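You operate a simulated robot arm through the tools that you are given. There is no shell and no other tool. Be economical: measure what you need, move in short steps, check, and stop when the job is done.

Carry out the task below with a simulated robot arm. There is one attempt and no reset: what you move stays moved.

TASK
Pump up till the blue relief valve lifts, wind back to 2 bar, rack it PASS.
Fine: its pin drops again; selector to SHUT and bleed to zero before it comes out.

Only the result counts: the job must be done as asked and must still hold three seconds after the hand-in. Knocking over, shifting, dropping, spilling or breaking anything else fails it.

THE ROBOT
A 7-joint arm with a two-finger parallel gripper, fixed in place. Base frame: the origin is at the foot of the arm, x ahead of it, y to its left, z up; the work surface is at about z = 0.88. Readings come in m, degrees, newtons and seconds.
With the tool pointing down near the work surface it reaches from about 0.24 to 0.68 m from the base axis. Its first joint turns from -66.0 to 66.0 degrees. Payload 2.4 kg.
Tool frame: the origin (TCP) lies between the finger pads and is the grasp point; the fingertips stand 0.03 m ahead of it; z points along the fingers, y is the line along which they close. The gripper opens to 0.094 m. The fingers are 0.028 m wide and 0.01 m thick; the gripper's body (0.05 by 0.096 m) begins 0.055 m behind the TCP.
Orientation is that of the tool frame in the base frame, as a unit quaternion [w, x, y, z]. With the fingers straight down and closing along the base's y, the tool's x points along the base's -x, its y along +y and its z along -z.

THE INTERFACE
- The arm moves only by the tool drive_tool. Its argument "increments" is a list of rows, each an object (a shift or turn left out is 0, a gripper value left out holds the last) with "angular": the turn, a rotation vector about the tool's x, y, z in units of 5 degrees (1.0 is 5 degrees), a list of three; "slide": the shift along the tool's x, y, z in units of 30 mm (1.0 is 30 mm), a list of three; "fingers": the finger opening in m, from 0 to 0.094. In form: [{"angular": [ax, ay, az], "slide": [x, y, z], "fingers": fingers}, ...]. A call has 1 to 20 rows; each row shifts and turns the commanded pose from where the row before left it, along the tool's axes as they then stand. A call with a number of a shift or a turn outside -1 to 1 is refused whole. Rows are played at 5 a second. More than 0.05 m and 8.6 degrees between two rows, or a gripper value outside its range, and nothing of the call is played. A pose out of reach is approached as far as the arm can. The call stops where the force on the tool passes 40 N (or 10 N more than at its start, if that is more) or the arm is blocked; 0.2 s more then pass. Each finger travels about 0.153 m/s and halts on what it meets, pressing with about 42 N; the grip force reading is that of the motor and also rises with nothing between the fingers. The clock runs only during rows and for 0.2 s after the last one: add rows that do not move to give the fingers time. The reply holds the time, the measured pose of the TCP, the force on the tool along the base axes, the opening and the grip force, in the units named above and with some noise.
- Cameras (640 x 400 px; columns grow to the right, rows downward): "scene" is fixed at [0.0298, 0.467, 1.4462]; the picture's right is [-0.83, -0.56, 0.00], its down [-0.30, 0.45, -0.84] and it looks along [0.48, -0.69, -0.54] (base axes); focal length 348 px, centre (320, 200). "wrist" rides on the gripper at [-0.037, 0, -0.058] in the tool frame; the picture's right is [0.00, -1.00, 0.00], its down [0.97, 0.00, -0.24] and it looks along [0.24, 0.00, 0.97] (tool axes); focal length 218 px, centre (320, 200). There is no depth. A picture from a camera that has moved, and an enlarged one, comes with that camera's place and axes in the base frame and with its lens.
- get_image(camera): a new picture of that camera. It takes no simulated time.
- enlarge(camera, box): a new picture of the part [left, top, right, bottom] of that camera's present view, enlarged. It takes no simulated time.
- finish_job(): hands the job in; it is judged then, once.

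Go step by step. Nothing tells you positions but the pictures and the camera data: compare them with the known pose of the tool, close in by small moves and look again before you grip or let go. The budget is 120 turns and 64 pictures, counting those below and the enlarged ones. Unless the task says otherwise, let go and move clear before handing in, and close with one line.

The tools are called after ">>>" as a command line: name --argument value ..., lists and objects as JSON in quotes. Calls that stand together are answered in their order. drive_tool: Moves the arm, as the interface text tells. Its arguments: {"type":"object","properties":{"increments":{"type":"array"}},"required":["increments"]} The other tools are called the same way: get_image (camera) takes a picture; enlarge (camera, box) takes an enlarged picture of a part of a camera's view; finish_job () hands the job in.

At the start:

```text
t: 0.0
tool_pos: [0.3667, 0.083, 1.1939]
ee_rot: [0.0, 0.0, 1.0, 0.0]
contact_force: [0.4, -0.1, -0.4]
opening: 0.0939
grasp_force: 0.2
```

scene: 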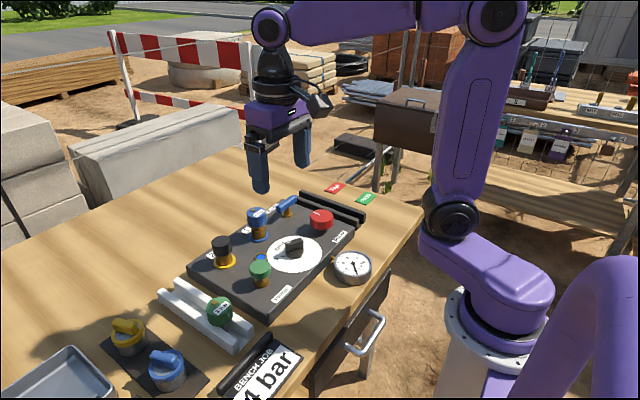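
wrist: 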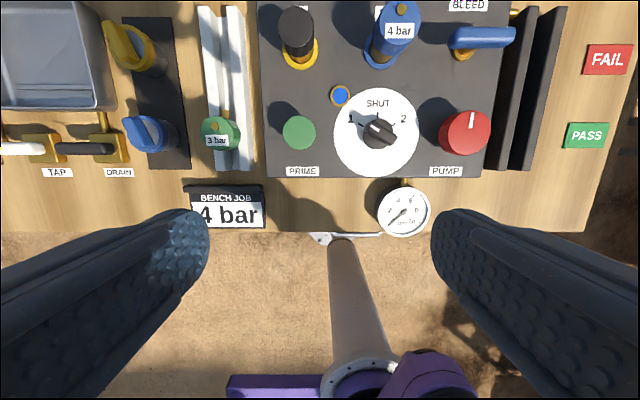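

I see a test bench with a selector (SHUT/1/2), a red pump knob, a green prime button, a bleed lever, sockets, and a PASS/FAIL rack on the right. I'll enlarge the views to read the details.

>>> enlarge --camera "wrist" --box '[250, 0, 450, 125]'

>>> enlarge --camera "wrist" --box '[330, 80, 640, 274]'

>>> enlarge --camera "scene" --box '[180, 170, 390, 301]'

>>> enlarge --camera "wrist" --box '[0, 0, 300, 188]'

```text
3.20 times, centred on (350, 62) of wrist
camera zoom: at [0.4044, 0.0831, 1.2522], right [0.0, -1.0, 0.0], down [-0.97, 0.0, 0.24], along [-0.24, 0.0, -0.97], focal length 698 px, centre (224, 640)
```

zoom: 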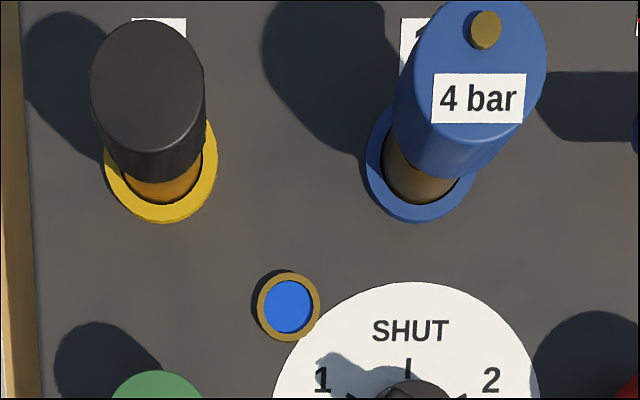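

```text
2.06 times, centred on (485, 177) of wrist
camera zoom: at [0.4044, 0.0831, 1.2522], right [0.0, -1.0, 0.0], down [-0.97, 0.0, 0.24], along [-0.24, 0.0, -0.97], focal length 450 px, centre (-20, 247)
```

zoom: 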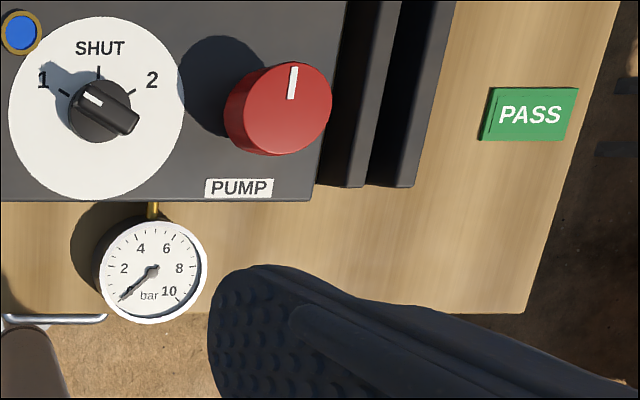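

```text
3.05 times, centred on (285, 236) of scene
camera zoom: at [0.0298, 0.467, 1.4462], right [-0.83, -0.56, 0.0], down [-0.3, 0.45, -0.84], along [0.48, -0.69, -0.54], focal length 1061 px, centre (427, 92)
```

zoom: 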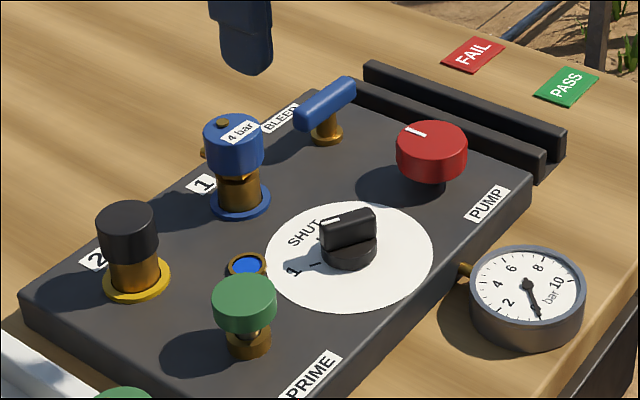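

```text
2.13 times, centred on (150, 94) of wrist
camera zoom: at [0.4044, 0.0831, 1.2522], right [0.0, -1.0, 0.0], down [-0.97, 0.0, 0.24], along [-0.24, 0.0, -0.97], focal length 464 px, centre (682, 426)
```

zoom: 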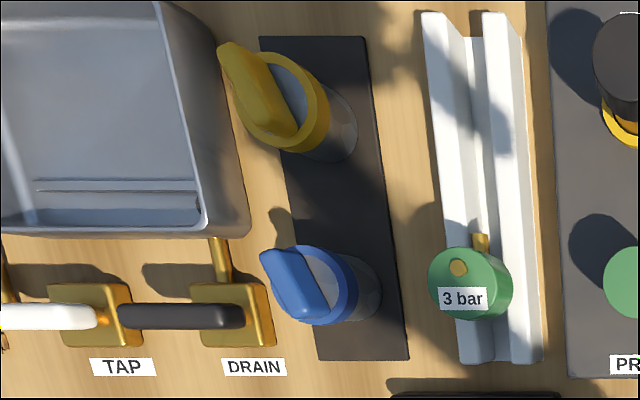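

The blue 4 bar valve is in socket 1, the selector seems to point at 1, the gauge reads 0 and the pump knob is at about (0.423, -0.110, 0.947). I'll move closer above the panel for a better look.

>>> drive_tool --increments '[{"slide": [-0.5, -1, 0.6]}, {"slide": [-0.5, -1, 0.6]}, {"slide": [0, -1, 0.6]}, {"slide": [0, -0.5, 0.6]}, {}]'

>>> get_image --camera "wrist"

>>> enlarge --camera "scene" --box '[180, 170, 390, 301]'

```text
t: 1.2
tool_pos: [0.3974, -0.0216, 1.1221]
ee_rot: [0.0, -0.001, 1.0, 0.0]
contact_force: [-0.1, 0.3, -0.4]
opening: 0.094
grasp_force: 0.0
```

```text
57 pictures are left
camera wrist: at [0.4349, -0.0223, 1.1802], right [0.0, -1.0, 0.0], down [-0.97, 0.0, 0.24], along [-0.24, 0.0, -0.97], focal length 218 px, centre (320, 200)
```

wrist: 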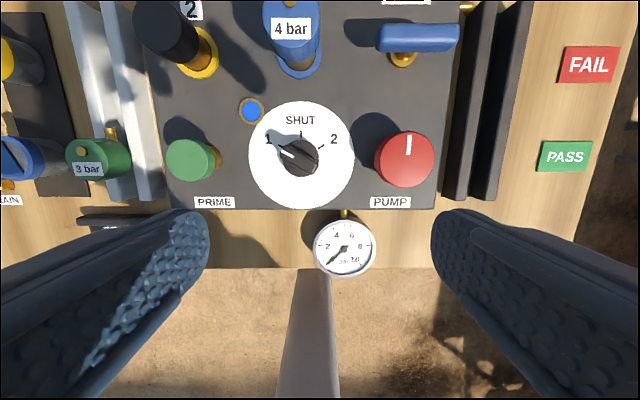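

```text
3.05 times, centred on (285, 236) of scene
camera zoom: at [0.0298, 0.467, 1.4462], right [-0.83, -0.56, 0.0], down [-0.3, 0.45, -0.84], along [0.48, -0.69, -0.54], focal length 1061 px, centre (427, 92)
```

zoom: 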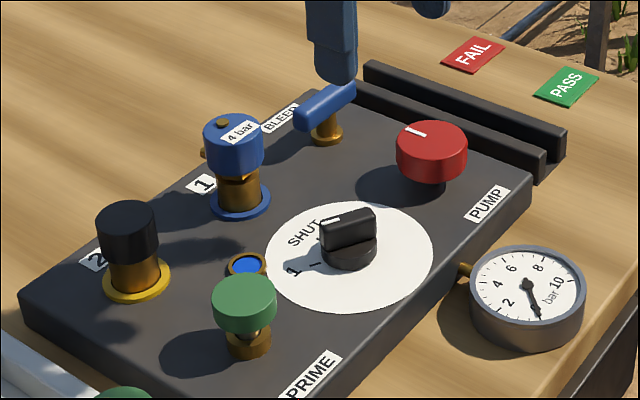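

The overview confirms the knob positions. I'll zoom in on the selector.

>>> enlarge --camera "wrist" --box '[240, 90, 400, 190]'

```text
4.00 times, centred on (320, 140) of wrist
camera zoom: at [0.4349, -0.0223, 1.1802], right [0.0, -1.0, 0.0], down [-0.97, 0.0, 0.24], along [-0.24, 0.0, -0.97], focal length 873 px, centre (320, 440)
```

zoom: 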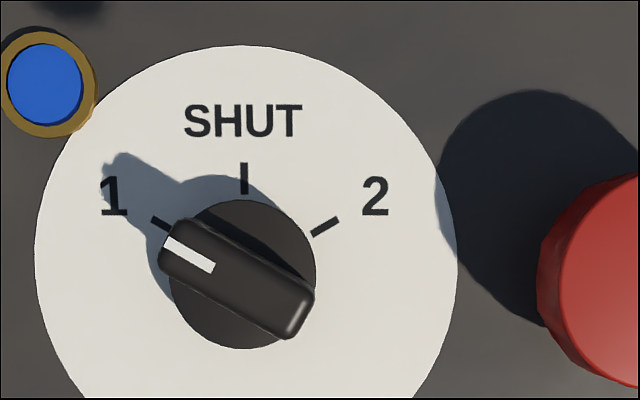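

The selector is at 1, so the path to the blue valve is open. I'll move above the pump knob and down around it with the fingers open 0.08.

>>> drive_tool --increments '[{"slide": [-0.4, -1, 0], "fingers": 0.08}, {"slide": [-0.42, -1, 0.5]}, {"slide": [0, -1, 1]}, {"slide": [0, 0, 1]}, {"slide": [0, 0, 1]}, {"slide": [0, 0, 0.5]}, {}]'

>>> get_image --camera "wrist"

```text
t: 2.8
tool_pos: [0.4221, -0.1114, 1.0021]
ee_rot: [0.0, -0.001, 1.0, -0.001]
contact_force: [0.4, 0.0, 0.0]
opening: 0.0801
grasp_force: 0.1
```

```text
54 pictures are left
camera wrist: at [0.4599, -0.112, 1.0596], right [0.0, -1.0, 0.0], down [-0.97, 0.0, 0.24], along [-0.24, 0.0, -0.97], focal length 218 px, centre (320, 200)
```

wrist: 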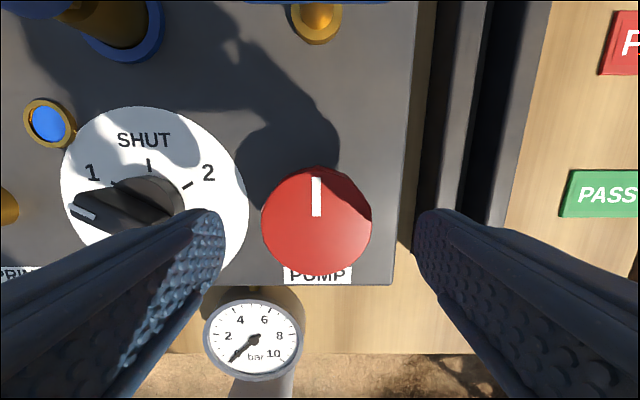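

The knob (about 0.06 m across) is centred between the fingers. I'll descend and grip.

>>> drive_tool --increments '[{"slide": [0.03, 0.03, 0.9]}, {"slide": [0, 0, 0.85]}, {"fingers": 0.05}, {"fingers": 0.05}, {}]'

```text
t: 4.0
tool_pos: [0.4197, -0.1095, 0.949]
ee_rot: [-0.001, 0.0, 1.0, 0.0]
contact_force: [-9.5, 4.0, 4.2]
opening: 0.0558
grasp_force: 45.3
```

The knob is gripped (0.056 m). I'll turn it clockwise 50° and read the gauge.

>>> drive_tool --increments '[{"angular": [0, 0, 1]}, {"angular": [0, 0, 1]}, {"angular": [0, 0, 1]}, {"angular": [0, 0, 1]}, {"angular": [0, 0, 1]}, {"angular": [0, 0, 1]}, {"angular": [0, 0, 1]}, {"angular": [0, 0, 1]}, {"angular": [0, 0, 1]}, {"angular": [0, 0, 1]}, {}]'

>>> enlarge --camera "scene" --box '[180, 170, 390, 301]'

```text
t: 6.4
tool_pos: [0.4191, -0.1107, 0.9488]
ee_rot: [-0.001, 0.424, 0.905, -0.001]
contact_force: [-6.6, 8.6, -18.4]
opening: 0.056
grasp_force: 44.9
```

```text
3.05 times, centred on (285, 236) of scene
camera zoom: at [0.0299, 0.4672, 1.4462], right [-0.83, -0.56, 0.0], down [-0.3, 0.45, -0.84], along [0.48, -0.69, -0.54], focal length 1061 px, centre (427, 92)
```

zoom: 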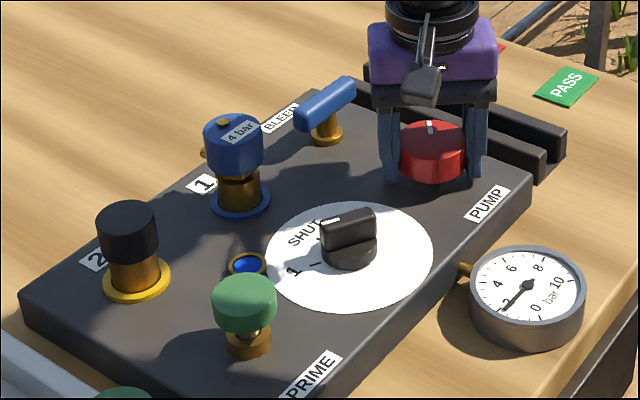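

The pressure rose to about 1.8 bar for 50°. I'll continue clockwise 35° and watch the pin and gauge.

>>> drive_tool --increments '[{"angular": [0, 0, 1]}, {"angular": [0, 0, 1]}, {"angular": [0, 0, 1]}, {"angular": [0, 0, 1]}, {"angular": [0, 0, 1]}, {"angular": [0, 0, 1]}, {"angular": [0, 0, 1]}, {}]'

>>> enlarge --camera "scene" --box '[230, 190, 390, 290]'

```text
t: 8.2
tool_pos: [0.4201, -0.1086, 0.9494]
ee_rot: [-0.001, 0.676, 0.737, -0.001]
contact_force: [-9.9, 13.1, -12.7]
opening: 0.0559
grasp_force: 45.4
```

```text
4.00 times, centred on (310, 240) of scene
camera zoom: at [0.0297, 0.4673, 1.4461], right [-0.83, -0.56, 0.0], down [-0.3, 0.44, -0.84], along [0.48, -0.69, -0.54], focal length 1392 px, centre (360, 40)
```

zoom: 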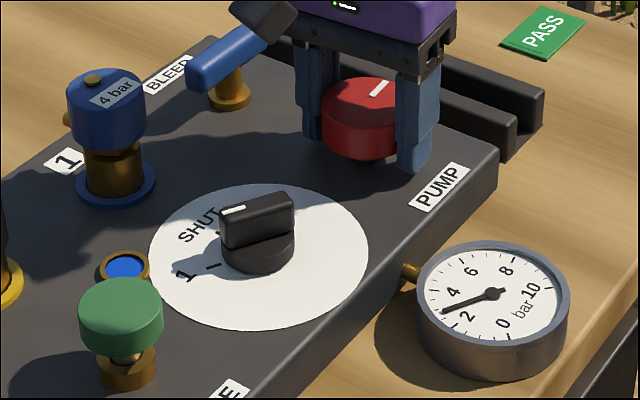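

The gauge shows about 3.1 bar and the pin is still flush. I'll turn 15° more.

>>> drive_tool --increments '[{"angular": [0, 0, 1]}, {"angular": [0, 0, 1]}, {"angular": [0, 0, 1]}, {}]'

>>> enlarge --camera "scene" --box '[230, 190, 390, 290]'

```text
t: 9.2
tool_pos: [0.4202, -0.1101, 0.9493]
ee_rot: [0.0, 0.767, 0.642, 0.0]
contact_force: [-7.5, 13.3, -17.8]
opening: 0.0558
grasp_force: 44.8
```

```text
4.00 times, centred on (310, 240) of scene
camera zoom: at [0.0298, 0.4673, 1.4461], right [-0.83, -0.56, 0.0], down [-0.3, 0.44, -0.84], along [0.48, -0.69, -0.54], focal length 1392 px, centre (360, 40)
```

zoom: 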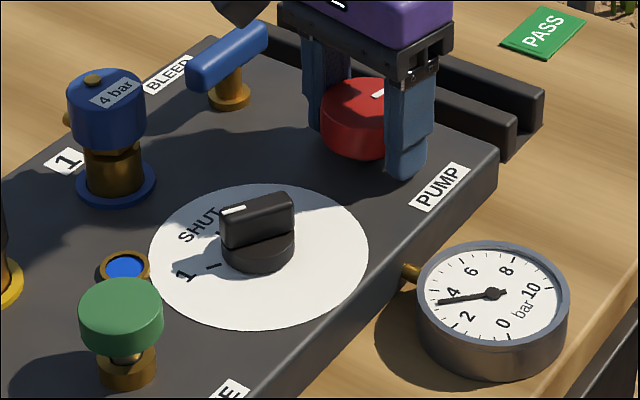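

The gauge reads about 3.6 bar with the pin down. I'll turn another 10°.

>>> drive_tool --increments '[{"angular": [0, 0, 1]}, {"angular": [0, 0, 1]}, {}]'

>>> enlarge --camera "scene" --box '[230, 190, 390, 290]'

```text
t: 10.0
tool_pos: [0.4189, -0.1088, 0.9489]
ee_rot: [-0.001, 0.82, 0.573, -0.001]
contact_force: [-7.5, 14.0, -15.3]
opening: 0.0559
grasp_force: 44.1
```

```text
4.00 times, centred on (310, 240) of scene
camera zoom: at [0.0298, 0.4673, 1.4461], right [-0.83, -0.56, 0.0], down [-0.3, 0.44, -0.84], along [0.48, -0.69, -0.54], focal length 1392 px, centre (360, 40)
```

zoom: 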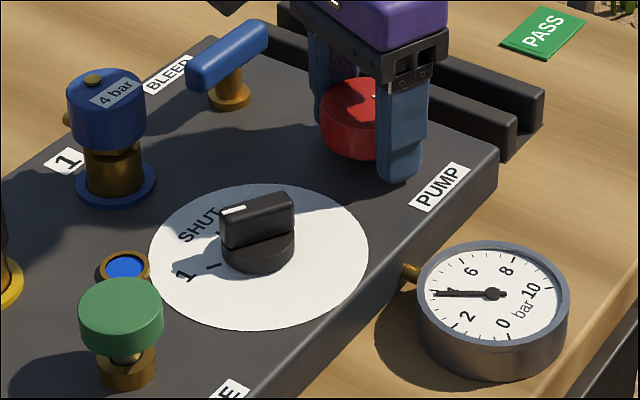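

It reads about 4 bar and the pin hasn't visibly moved. I'll turn 5° more.

>>> drive_tool --increments '[{"angular": [0, 0, 0.5]}, {"angular": [0, 0, 0.5]}, {}, {}]'

>>> enlarge --camera "scene" --box '[230, 190, 390, 290]'

```text
t: 11.0
tool_pos: [0.4197, -0.1106, 0.95]
ee_rot: [0.0, 0.844, 0.537, 0.0]
contact_force: [-5.7, 14.1, -19.6]
opening: 0.056
grasp_force: 45.4
```

```text
4.00 times, centred on (310, 240) of scene
camera zoom: at [0.0299, 0.4673, 1.4461], right [-0.83, -0.56, 0.0], down [-0.3, 0.44, -0.84], along [0.48, -0.69, -0.54], focal length 1392 px, centre (360, 40)
```

zoom: 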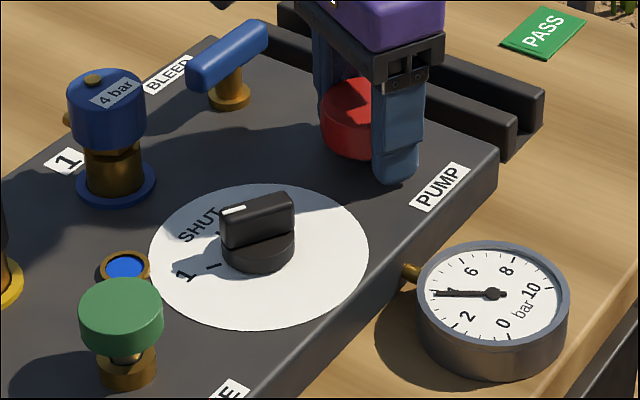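

The needle stayed put at about 4 bar. I'll look at the pin closely.

>>> enlarge --camera "scene" --box '[235, 195, 285, 245]'

>>> enlarge --camera "scene" --box '[325, 245, 380, 290]'

```text
8.00 times, centred on (260, 220) of scene
camera zoom: at [0.0299, 0.4673, 1.4461], right [-0.83, -0.56, 0.0], down [-0.3, 0.44, -0.84], along [0.48, -0.69, -0.54], focal length 2784 px, centre (800, 40)
```

zoom: 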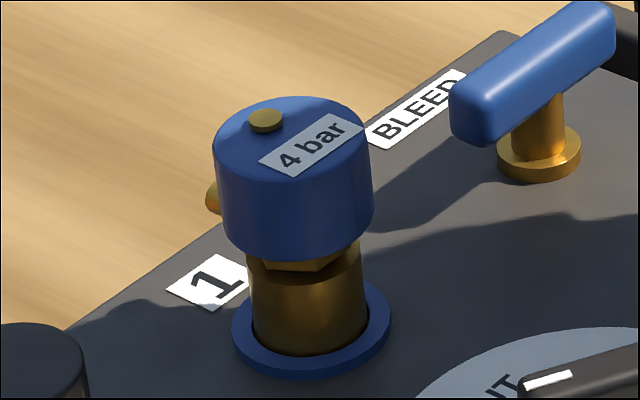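

```text
8.89 times, centred on (352, 268) of scene
camera zoom: at [0.0299, 0.4673, 1.4461], right [-0.83, -0.56, 0.0], down [-0.3, 0.44, -0.84], along [0.48, -0.69, -0.54], focal length 3093 px, centre (31, -400)
```

zoom: 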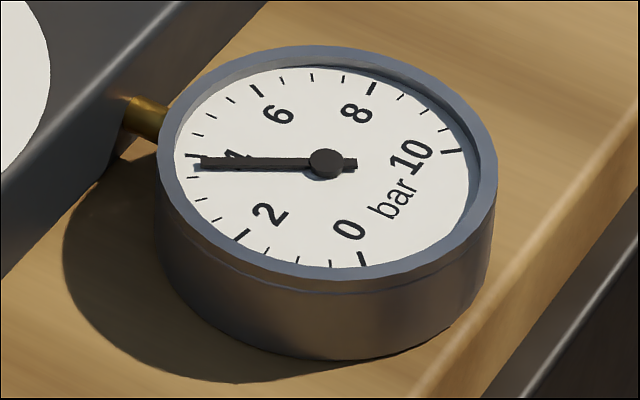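

The needle sits at about 3.85 with the pin not clearly raised. I'll turn 10° more and compare.

>>> drive_tool --increments '[{"angular": [0, 0, 1]}, {"angular": [0, 0, 1]}, {}, {}]'

>>> enlarge --camera "scene" --box '[230, 190, 390, 290]'

```text
t: 12.0
tool_pos: [0.4192, -0.1101, 0.9487]
ee_rot: [-0.001, 0.887, 0.463, 0.0]
contact_force: [-5.0, 15.7, -14.3]
opening: 0.0556
grasp_force: 45.5
```

```text
4.00 times, centred on (310, 240) of scene
camera zoom: at [0.0299, 0.4674, 1.4461], right [-0.83, -0.56, 0.0], down [-0.3, 0.44, -0.84], along [0.48, -0.69, -0.54], focal length 1392 px, centre (360, 40)
```

zoom: 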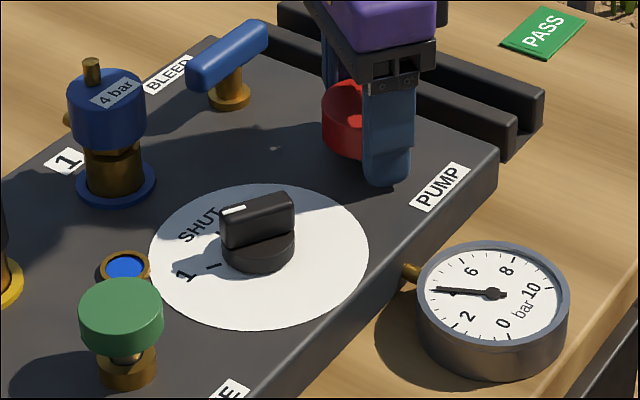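

The pin has popped up at about 4 bar, so the valve has lifted. Now I'll wind back counter-clockwise 40° and read.

>>> drive_tool --increments '[{"angular": [0, 0, -1]}, {"angular": [0, 0, -1]}, {"angular": [0, 0, -1]}, {"angular": [0, 0, -1]}, {"angular": [0, 0, -1]}, {"angular": [0, 0, -1]}, {"angular": [0, 0, -1]}, {"angular": [0, 0, -1]}, {}, {}]'

>>> enlarge --camera "scene" --box '[230, 190, 390, 290]'

```text
t: 14.2
tool_pos: [0.42, -0.1099, 0.9493]
ee_rot: [-0.001, 0.676, 0.737, 0.0]
contact_force: [-9.4, 14.6, -9.0]
opening: 0.0557
grasp_force: 44.5
```

```text
4.00 times, centred on (310, 240) of scene
camera zoom: at [0.0297, 0.4674, 1.4461], right [-0.83, -0.56, 0.0], down [-0.3, 0.44, -0.84], along [0.48, -0.69, -0.54], focal length 1392 px, centre (360, 40)
```

zoom: 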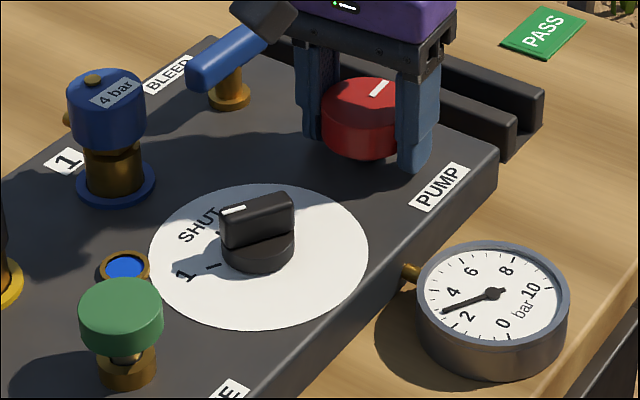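

The pin has dropped and the gauge is near 3.0. I'll wind back another 25°.

>>> drive_tool --increments '[{"angular": [0, 0, -1]}, {"angular": [0, 0, -1]}, {"angular": [0, 0, -1]}, {"angular": [0, 0, -1]}, {"angular": [0, 0, -1]}, {}, {}]'

>>> enlarge --camera "scene" --box '[325, 245, 380, 290]'

```text
t: 15.8
tool_pos: [0.4195, -0.1106, 0.9502]
ee_rot: [-0.002, 0.5, 0.866, -0.001]
contact_force: [-5.2, 12.8, -25.0]
opening: 0.056
grasp_force: 45.0
```

```text
8.89 times, centred on (352, 268) of scene
camera zoom: at [0.03, 0.4673, 1.4461], right [-0.83, -0.56, 0.0], down [-0.3, 0.45, -0.84], along [0.48, -0.69, -0.54], focal length 3093 px, centre (31, -400)
```

zoom: 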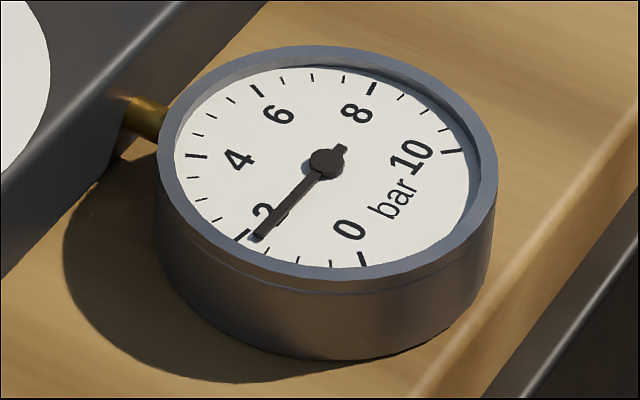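

The gauge is slightly below 2 (about 1.75). I'll go forward 6°.

>>> drive_tool --increments '[{"angular": [0, 0, 0.6]}, {"angular": [0, 0, 0.6]}, {}, {}]'

>>> enlarge --camera "scene" --box '[325, 245, 380, 290]'

```text
t: 16.8
tool_pos: [0.4205, -0.1098, 0.9497]
ee_rot: [-0.001, 0.545, 0.839, 0.0]
contact_force: [-3.9, 12.3, -28.3]
opening: 0.0559
grasp_force: 45.1
```

```text
8.89 times, centred on (352, 268) of scene
camera zoom: at [0.0301, 0.4673, 1.4461], right [-0.83, -0.56, 0.0], down [-0.3, 0.45, -0.84], along [0.48, -0.69, -0.54], focal length 3093 px, centre (31, -400)
```

zoom: 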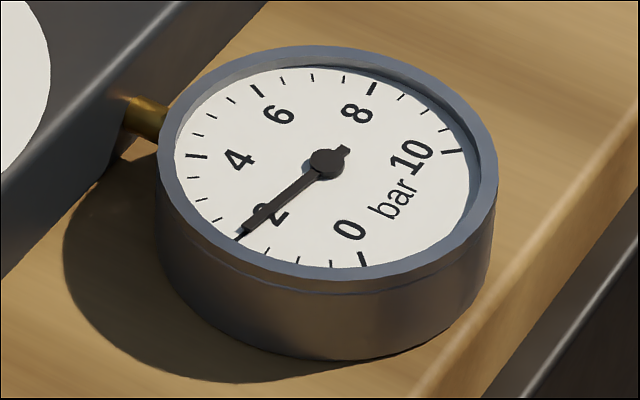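

The gauge is on 2.0 bar. I'll release the knob, lift, and rotate the wrist back.

>>> drive_tool --increments '[{"fingers": 0.078}, {"fingers": 0.078}, {}, {"slide": [0, 0, -1]}, {"slide": [0, 0, -1]}, {"angular": [0, 0, -1]}, {"angular": [0, 0, -1]}, {"angular": [0, 0, -1]}, {"angular": [0, 0, -1]}, {"angular": [0, 0, -1]}, {"angular": [0, 0, -1]}, {"angular": [0, 0, -1]}, {"angular": [0, 0, -1]}, {"angular": [0, 0, -1]}, {"angular": [0, 0, -1]}, {"angular": [0, 0, -1]}, {"angular": [0, 0, -1]}, {"angular": [0, 0, -1]}, {"angular": [0, 0, -0.2]}]'

>>> enlarge --camera "scene" --box '[230, 190, 390, 290]'

```text
t: 20.8
tool_pos: [0.4211, -0.1107, 1.0098]
ee_rot: [0.001, -0.001, 1.0, 0.0]
contact_force: [0.2, -0.6, -0.1]
opening: 0.0779
grasp_force: 0.1
```

```text
4.00 times, centred on (310, 240) of scene
camera zoom: at [0.0298, 0.467, 1.4462], right [-0.83, -0.56, 0.0], down [-0.3, 0.45, -0.84], along [0.48, -0.69, -0.54], focal length 1392 px, centre (360, 40)
```

zoom: 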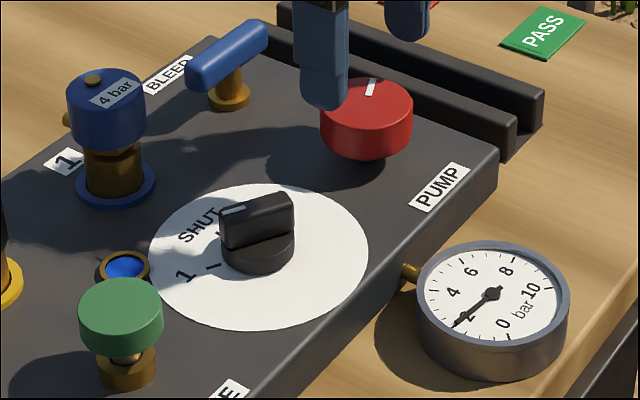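

The pressure holds at 2 bar. I'll move over the selector, rotate to the bar's angle and check from the wrist.

>>> drive_tool --increments '[{"slide": [0, 1, -0.5], "fingers": 0.06}, {"slide": [0, 1, 0]}, {"slide": [0, 1, 0]}, {"slide": [0, 0.7, 0]}, {"angular": [0, 0, -1]}, {"angular": [0, 0, -1]}, {"angular": [0, 0, -1]}, {"angular": [0, 0, -1]}, {"angular": [0, 0, -1]}, {"angular": [0, 0, -1]}, {"angular": [0, 0, -1]}, {"angular": [0, 0, -1]}, {"angular": [0, 0, -1]}, {"angular": [0, 0, -1]}, {"angular": [0, 0, -1]}, {"angular": [0, 0, -1]}, {}]'

>>> get_image --camera "wrist"

```text
t: 24.4
tool_pos: [0.4212, 0.0013, 1.0248]
ee_rot: [0.001, -0.501, 0.865, 0.001]
contact_force: [0.4, 0.7, -0.1]
opening: 0.06
grasp_force: 0.1
```

```text
41 pictures are left
camera wrist: at [0.4397, 0.0318, 1.0826], right [0.87, -0.5, 0.0], down [-0.48, -0.84, 0.24], along [-0.12, -0.21, -0.97], focal length 218 px, centre (320, 200)
```

wrist: 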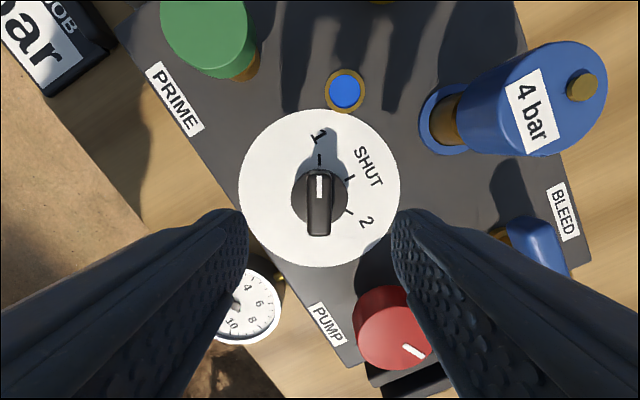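

Bar and fingers are aligned. I'll descend, grip, and turn 60° clockwise to SHUT.

>>> drive_tool --increments '[{"slide": [0, 0, 1], "fingers": 0.045}, {"slide": [0, 0, 1]}, {"slide": [0, 0, 0.45]}, {"fingers": 0.012}, {"fingers": 0.012}, {}]'

```text
t: 25.8
tool_pos: [0.4208, 0.0001, 0.953]
ee_rot: [0.001, -0.5, 0.866, 0.0]
contact_force: [-6.8, 0.0, 33.0]
opening: 0.0417
grasp_force: 45.0
```

The fingers are on the knob's round base rather than the bar. I'll open, rise 10 mm and close again.

>>> drive_tool --increments '[{"fingers": 0.05}, {"fingers": 0.05}, {"slide": [0, 0, -0.33]}, {}, {"fingers": 0.012}, {"fingers": 0.012}, {}]'

>>> enlarge --camera "scene" --box '[230, 190, 390, 290]'

```text
t: 27.4
tool_pos: [0.4204, 0.0003, 0.9616]
ee_rot: [0.0, -0.5, 0.866, 0.0]
contact_force: [-1.6, 1.1, 2.5]
opening: 0.0156
grasp_force: 45.0
```

```text
4.00 times, centred on (310, 240) of scene
camera zoom: at [0.0297, 0.4671, 1.4462], right [-0.83, -0.56, 0.0], down [-0.3, 0.45, -0.84], along [0.48, -0.69, -0.54], focal length 1392 px, centre (360, 40)
```

zoom: 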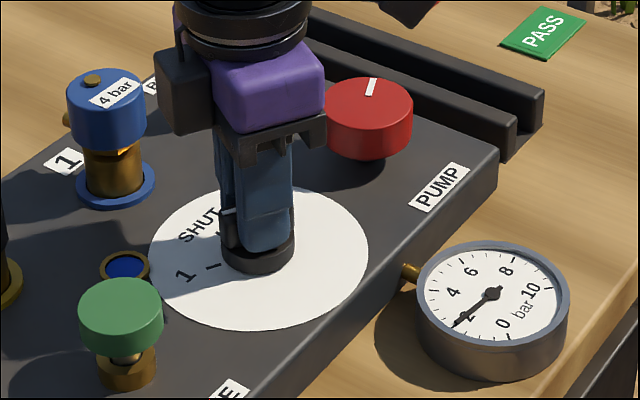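

The bar is gripped (15.6 mm). I'll turn it 60° clockwise.

>>> drive_tool --increments '[{"angular": [0, 0, 1]}, {"angular": [0, 0, 1]}, {"angular": [0, 0, 1]}, {"angular": [0, 0, 1]}, {"angular": [0, 0, 1]}, {"angular": [0, 0, 1]}, {"angular": [0, 0, 1]}, {"angular": [0, 0, 1]}, {"angular": [0, 0, 1]}, {"angular": [0, 0, 1]}, {"angular": [0, 0, 1]}, {"angular": [0, 0, 1]}, {}, {}]'

```text
t: 30.4
tool_pos: [0.4207, -0.0012, 0.9612]
ee_rot: [0.002, 0.0, 1.0, -0.001]
contact_force: [-0.2, -2.5, 22.3]
opening: 0.0157
grasp_force: 44.9
```

It turned without being blocked. I'll release, lift and verify it points at SHUT.

>>> drive_tool --increments '[{"fingers": 0.05}, {"fingers": 0.05}, {"slide": [0, 0, -1]}, {"slide": [0, 0, -1]}, {"slide": [0, 0, -1]}, {}]'

>>> get_image --camera "wrist"

>>> enlarge --camera "scene" --box '[230, 190, 390, 290]'

```text
t: 31.8
tool_pos: [0.4202, 0.0007, 1.0514]
ee_rot: [0.0, 0.0, 1.0, 0.0]
contact_force: [-0.2, 0.7, 0.5]
opening: 0.0499
grasp_force: 0.0
```

```text
39 pictures are left
camera wrist: at [0.458, 0.0002, 1.109], right [0.0, -1.0, 0.0], down [-0.97, 0.0, 0.24], along [-0.24, 0.0, -0.97], focal length 218 px, centre (320, 200)
```

wrist: 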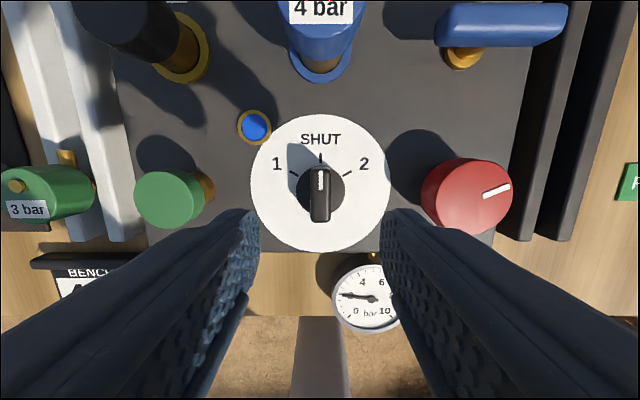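

```text
4.00 times, centred on (310, 240) of scene
camera zoom: at [0.0298, 0.467, 1.4462], right [-0.83, -0.56, 0.0], down [-0.3, 0.45, -0.84], along [0.48, -0.69, -0.54], focal length 1392 px, centre (360, 40)
```

zoom: 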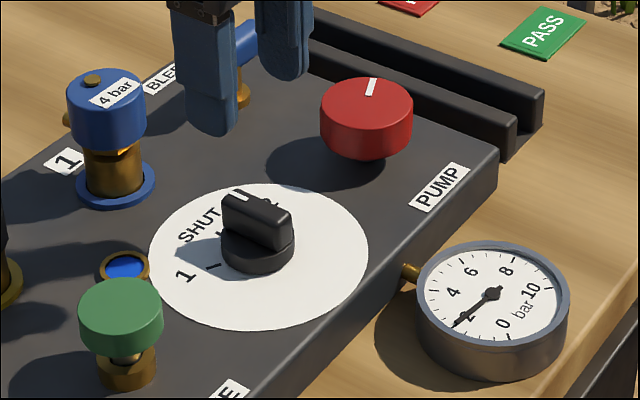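

The selector is on SHUT and the gauge still shows 2. The bleed handle is a T-bar centred near (0.531, -0.110), top about z 0.955. I'll go above it, rotated 90°.

>>> drive_tool --increments '[{"slide": [0, -1, 0]}, {"slide": [0, -1, 0]}, {"slide": [-1, -1, 0]}, {"slide": [-1, -0.7, 0]}, {"slide": [-1, 0, 0]}, {"slide": [-0.7, 0, 0]}, {"angular": [0, 0, 1]}, {"angular": [0, 0, 1]}, {"angular": [0, 0, 1]}, {"angular": [0, 0, 1]}, {"angular": [0, 0, 1]}, {"angular": [0, 0, 1]}, {"angular": [0, 0, 1]}, {"angular": [0, 0, 1]}, {"angular": [0, 0, 1]}, {}]'

>>> drive_tool --increments '[{"angular": [0, 0, 1]}, {"angular": [0, 0, 1]}, {"angular": [0, 0, 1]}, {"angular": [0, 0, 1]}, {"angular": [0, 0, 1]}, {"angular": [0, 0, 1]}, {"angular": [0, 0, 1]}, {"angular": [0, 0, 1]}, {"angular": [0, 0, 1]}, {}]'

>>> get_image --camera "wrist"

```text
t: 35.2
tool_pos: [0.5313, -0.1105, 1.051]
ee_rot: [0.0, 0.383, 0.924, 0.0]
contact_force: [0.1, 0.2, 0.3]
opening: 0.0501
grasp_force: 0.1
```

```text
t: 37.4
tool_pos: [0.5333, -0.1113, 1.0502]
ee_rot: [0.0, 0.707, 0.707, 0.001]
contact_force: [0.4, -0.8, 0.2]
opening: 0.0501
grasp_force: 0.0
```

```text
37 pictures are left
camera wrist: at [0.532, -0.1481, 1.1089], right [-1.0, 0.0, 0.0], down [0.0, 0.97, 0.24], along [0.0, 0.24, -0.97], focal length 218 px, centre (320, 200)
```

wrist: 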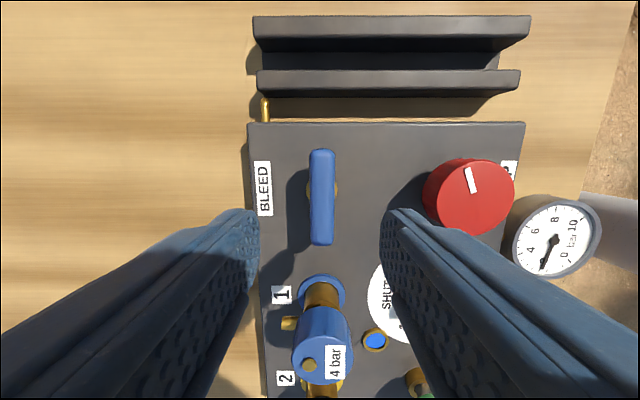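

The handle is centred between the fingers. I'll descend and grip it.

>>> drive_tool --increments '[{"slide": [0, 0, 1]}, {"slide": [0, 0, 1]}, {"slide": [0, 0, 0.9]}, {"fingers": 0.01}, {"fingers": 0.01}, {}]'

>>> enlarge --camera "scene" --box '[230, 150, 390, 290]'

```text
t: 38.8
tool_pos: [0.5299, -0.1107, 0.9659]
ee_rot: [-0.002, 0.707, 0.707, -0.002]
contact_force: [-15.3, 2.1, 10.5]
opening: 0.0221
grasp_force: 44.8
```

```text
2.86 times, centred on (310, 220) of scene
camera zoom: at [0.0292, 0.4671, 1.4462], right [-0.83, -0.56, 0.0], down [-0.3, 0.45, -0.84], along [0.48, -0.69, -0.54], focal length 994 px, centre (349, 143)
```

zoom: 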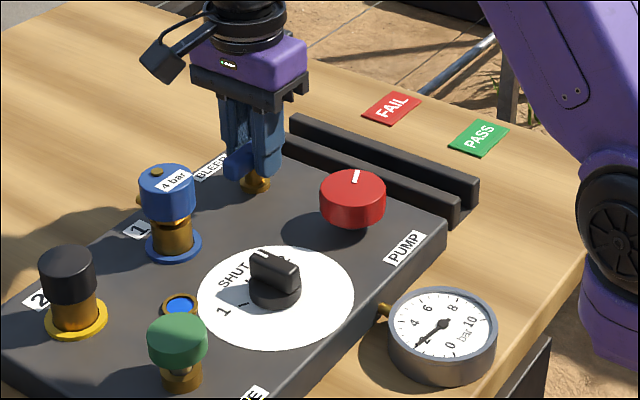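

The handle is gripped. I'll try counter-clockwise 45° and check the gauge.

>>> drive_tool --increments '[{"angular": [0, 0, -1]}, {"angular": [0, 0, -1]}, {"angular": [0, 0, -1]}, {"angular": [0, 0, -1]}, {"angular": [0, 0, -1]}, {"angular": [0, 0, -1]}, {"angular": [0, 0, -1]}, {"angular": [0, 0, -1]}, {"angular": [0, 0, -1]}, {}]'

>>> enlarge --camera "scene" --box '[230, 150, 390, 290]'

```text
t: 41.0
tool_pos: [0.5295, -0.1109, 0.9629]
ee_rot: [-0.001, 0.382, 0.924, 0.0]
contact_force: [-13.5, 0.3, 4.9]
opening: 0.0221
grasp_force: 44.8
```

```text
2.86 times, centred on (310, 220) of scene
camera zoom: at [0.0294, 0.467, 1.4462], right [-0.83, -0.56, 0.0], down [-0.3, 0.45, -0.84], along [0.48, -0.69, -0.54], focal length 994 px, centre (349, 143)
```

zoom: 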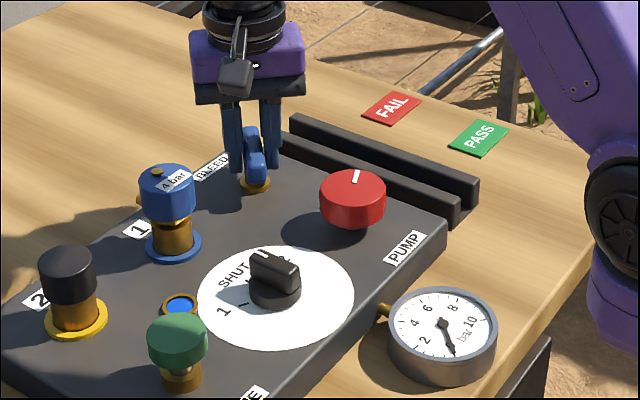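

Bleeding works: the gauge fell to about 0. I'll turn on to nearly fully open, release and lift.

>>> drive_tool --increments '[{"angular": [0, 0, -1]}, {"angular": [0, 0, -1]}, {"angular": [0, 0, -1]}, {"angular": [0, 0, -1]}, {"angular": [0, 0, -1]}, {"angular": [0, 0, -1]}, {"angular": [0, 0, -1]}, {"angular": [0, 0, -1]}, {"fingers": 0.05}, {"fingers": 0.05}, {"slide": [0, 0, -1]}, {"slide": [0, 0, -1]}, {"slide": [0, 0, -1]}, {"slide": [0, 0, -1], "angular": [0, 0, -1]}, {}]'

>>> get_image --camera "wrist"

>>> enlarge --camera "scene" --box '[230, 150, 390, 290]'

```text
t: 44.2
tool_pos: [0.5312, -0.1109, 1.0857]
ee_rot: [0.0, 0.0, 1.0, 0.0]
contact_force: [0.0, -0.1, 0.5]
opening: 0.0501
grasp_force: 0.0
```

```text
34 pictures are left
camera wrist: at [0.569, -0.1112, 1.1426], right [0.0, -1.0, 0.0], down [-0.97, 0.0, 0.24], along [-0.24, 0.0, -0.97], focal length 218 px, centre (320, 200)
```

wrist: 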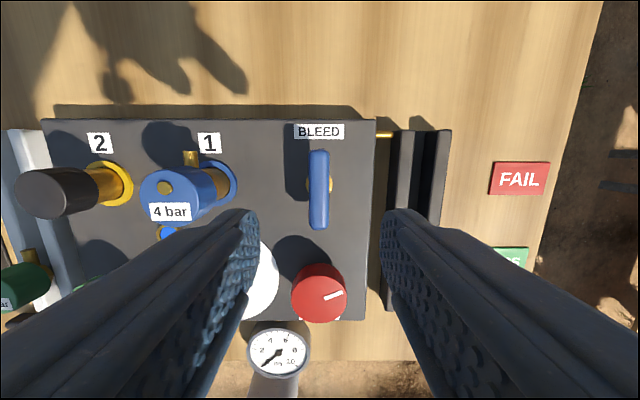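

```text
2.86 times, centred on (310, 220) of scene
camera zoom: at [0.0298, 0.467, 1.4462], right [-0.83, -0.56, 0.0], down [-0.3, 0.45, -0.84], along [0.48, -0.69, -0.54], focal length 994 px, centre (349, 143)
```

zoom: 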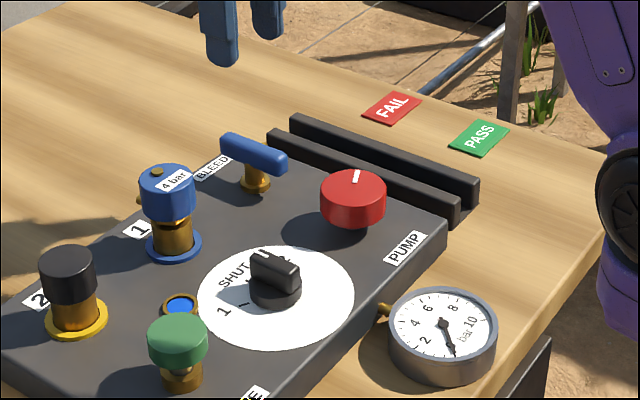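

Bleed is open, the gauge is at 0 and the pin is down. Next I'll study the valve shape and how the green one sits in the white rack, to see how the black rack works.

>>> enlarge --camera "scene" --box '[155, 270, 265, 345]'

>>> enlarge --camera "scene" --box '[310, 175, 410, 240]'

>>> enlarge --camera "scene" --box '[235, 195, 285, 245]'

```text
5.33 times, centred on (210, 308) of scene
camera zoom: at [0.0298, 0.467, 1.4462], right [-0.83, -0.56, 0.0], down [-0.3, 0.45, -0.84], along [0.48, -0.69, -0.54], focal length 1856 px, centre (907, -373)
```

zoom: 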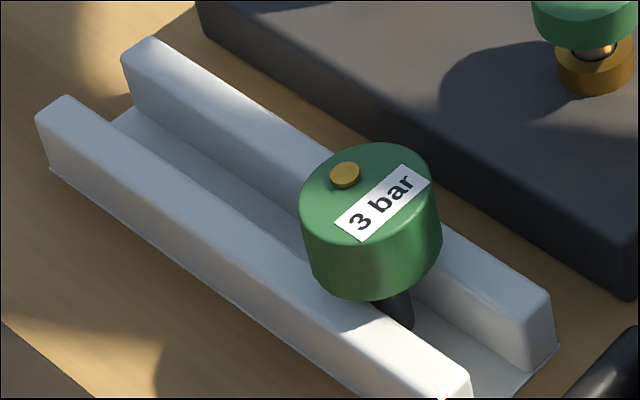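

```text
6.15 times, centred on (360, 208) of scene
camera zoom: at [0.0298, 0.467, 1.4462], right [-0.83, -0.56, 0.0], down [-0.3, 0.45, -0.84], along [0.48, -0.69, -0.54], focal length 2142 px, centre (74, 154)
```

zoom: 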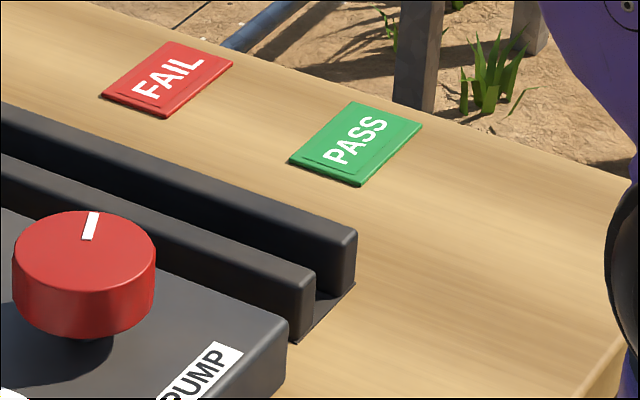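

```text
8.00 times, centred on (260, 220) of scene
camera zoom: at [0.0298, 0.467, 1.4462], right [-0.83, -0.56, 0.0], down [-0.3, 0.45, -0.84], along [0.48, -0.69, -0.54], focal length 2784 px, centre (800, 40)
```

zoom: 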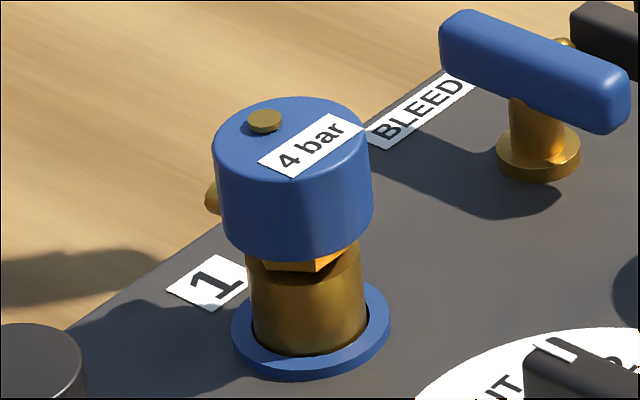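

The green valve hangs with its cap on the rails and its shank in the slot, so the black rack works the same way. I'll look down on the black rack near PASS.

>>> drive_tool --increments '[{"slide": [1, -1, 0]}, {"slide": [1, -1, 0]}, {"slide": [1, -1, 0]}, {"slide": [1, 0, 0]}, {"slide": [1, 0, 0]}, {}]'

>>> get_image --camera "wrist"

```text
t: 45.6
tool_pos: [0.381, -0.2001, 1.0841]
ee_rot: [0.0, 0.0, 1.0, 0.0]
contact_force: [-0.3, 0.9, 0.1]
opening: 0.0502
grasp_force: 0.0
```

```text
29 pictures are left
camera wrist: at [0.4188, -0.2012, 1.1428], right [0.0, -1.0, 0.0], down [-0.97, 0.0, 0.24], along [-0.24, 0.0, -0.97], focal length 218 px, centre (320, 200)
```

wrist: 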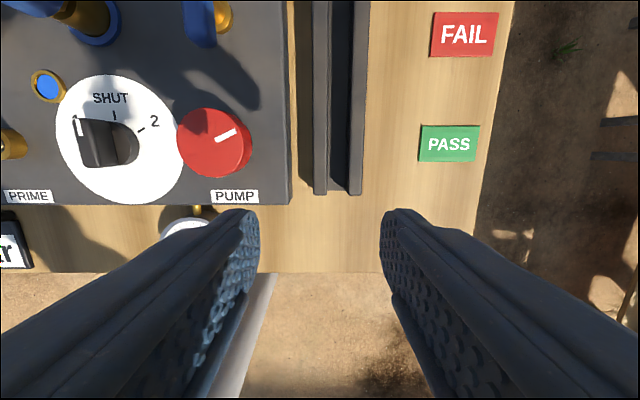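

The slot centre looks to be near y = -0.22 and PASS centres at x ≈ 0.42. I'll zoom in for accuracy.

>>> enlarge --camera "wrist" --box '[280, 100, 400, 200]'

```text
4.00 times, centred on (340, 150) of wrist
camera zoom: at [0.4188, -0.2012, 1.1428], right [0.0, -1.0, 0.0], down [-0.97, 0.0, 0.24], along [-0.24, 0.0, -0.97], focal length 873 px, centre (240, 400)
```

zoom: 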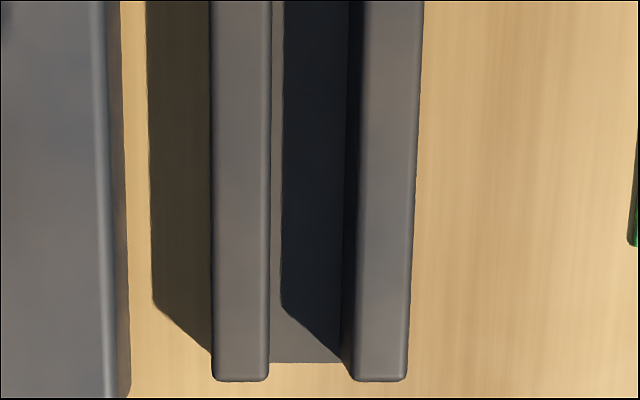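

The slot centre is y ≈ -0.2207 with rail tops near z 0.905. Now I'll move above the blue valve with margin for height and look.

>>> drive_tool --increments '[{"slide": [-1, 1, -0.6], "fingers": 0.07}, {"slide": [-1, 1, 0]}, {"slide": [-1, 1, 0]}, {"slide": [-1, 1, 0]}, {"slide": [-0.87, 1, 0]}, {"slide": [0, 1, 0]}, {"slide": [0, 0.73, 0]}, {}]'

>>> get_image --camera "wrist"

```text
t: 47.4
tool_pos: [0.528, 0.001, 1.1019]
ee_rot: [0.0, 0.0, 1.0, 0.0]
contact_force: [0.9, -0.7, -0.7]
opening: 0.0699
grasp_force: 0.2
```

```text
27 pictures are left
camera wrist: at [0.5654, 0.0011, 1.1606], right [0.0, -1.0, 0.0], down [-0.97, 0.0, 0.24], along [-0.24, 0.0, -0.97], focal length 218 px, centre (320, 200)
```

wrist: 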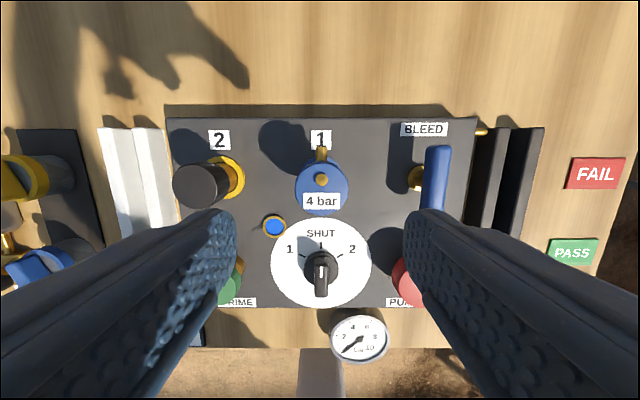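

The cap is centred under the gripper at about (0.531, 0.000). I'll descend around it and grip gently without lifting yet.

>>> drive_tool --increments '[{"slide": [-0.1, 0, 1]}, {"slide": [0, 0, 1]}, {"slide": [0, 0, 1]}, {"slide": [0, 0, 0.85]}, {}]'

>>> enlarge --camera "scene" --box '[215, 170, 305, 250]'

>>> get_image --camera "wrist"

```text
t: 48.6
tool_pos: [0.5299, 0.0009, 0.9861]
ee_rot: [0.0, 0.0, 1.0, 0.0]
contact_force: [-0.2, 0.1, 0.3]
opening: 0.0699
grasp_force: 0.0
```

```text
5.00 times, centred on (260, 210) of scene
camera zoom: at [0.0298, 0.467, 1.4462], right [-0.83, -0.56, 0.0], down [-0.3, 0.45, -0.84], along [0.48, -0.69, -0.54], focal length 1740 px, centre (620, 150)
```

zoom: 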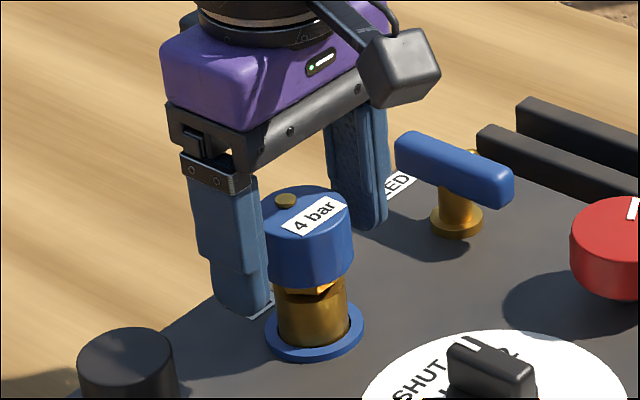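

```text
25 pictures are left
camera wrist: at [0.5675, 0.0009, 1.0441], right [0.0, -1.0, 0.0], down [-0.97, 0.0, 0.24], along [-0.24, 0.0, -0.97], focal length 218 px, centre (320, 200)
```

wrist: 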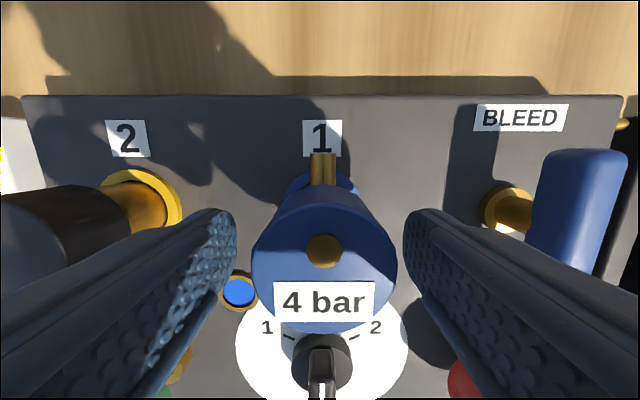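

The cap is well placed. I'll shift 3 mm forward, 5 mm down and close.

>>> drive_tool --increments '[{"slide": [-0.1, 0, 0.17]}, {"fingers": 0.03}, {"fingers": 0.03}, {}]'

```text
t: 49.6
tool_pos: [0.5336, -0.0004, 0.9815]
ee_rot: [0.0, 0.001, 1.0, 0.0]
contact_force: [-2.1, -7.3, 0.8]
opening: 0.0445
grasp_force: 41.6
```

Gripped at 44.5 mm. I'll lift it straight up slowly.

>>> drive_tool --increments '[{"slide": [0, 0, -0.3]}, {"slide": [0, 0, -0.3]}, {"slide": [0, 0, -0.3]}, {}]'

>>> enlarge --camera "scene" --box '[215, 150, 325, 250]'

```text
t: 50.6
tool_pos: [0.5325, 0.001, 1.0087]
ee_rot: [-0.001, -0.001, 1.0, 0.0]
contact_force: [-7.5, -4.3, -3.5]
opening: 0.0434
grasp_force: 41.9
```

```text
4.00 times, centred on (270, 200) of scene
camera zoom: at [0.0297, 0.4669, 1.4462], right [-0.83, -0.56, 0.0], down [-0.3, 0.45, -0.84], along [0.48, -0.69, -0.54], focal length 1392 px, centre (520, 200)
```

zoom: 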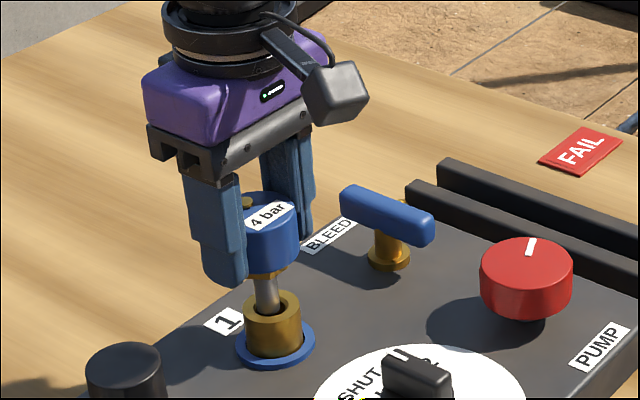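

It's coming out cleanly. I'll lift further, inspect the stem, then carry it over toward the rack.

>>> drive_tool --increments '[{"slide": [0, 0, -0.6]}, {"slide": [0, 0, -0.8]}, {"slide": [0, 0, -0.8]}, {"slide": [0, 0, -0.8]}, {}]'

>>> enlarge --camera "scene" --box '[215, 110, 325, 230]'

```text
t: 51.8
tool_pos: [0.5328, 0.0005, 1.0975]
ee_rot: [0.0, 0.0, 1.0, -0.001]
contact_force: [0.2, 0.5, -1.7]
opening: 0.0435
grasp_force: 42.1
```

```text
3.33 times, centred on (270, 170) of scene
camera zoom: at [0.0298, 0.467, 1.4462], right [-0.83, -0.56, 0.0], down [-0.3, 0.45, -0.84], along [0.48, -0.69, -0.54], focal length 1160 px, centre (487, 300)
```

zoom: 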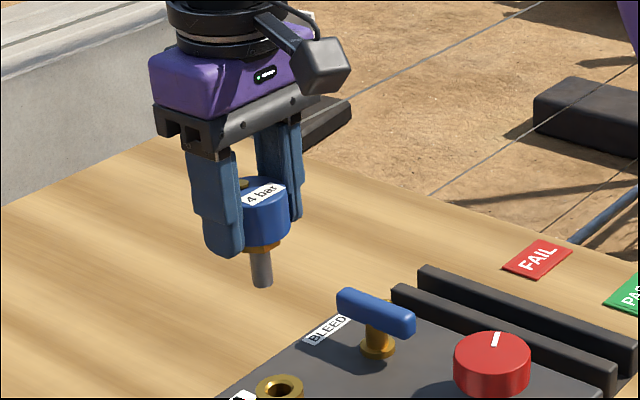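

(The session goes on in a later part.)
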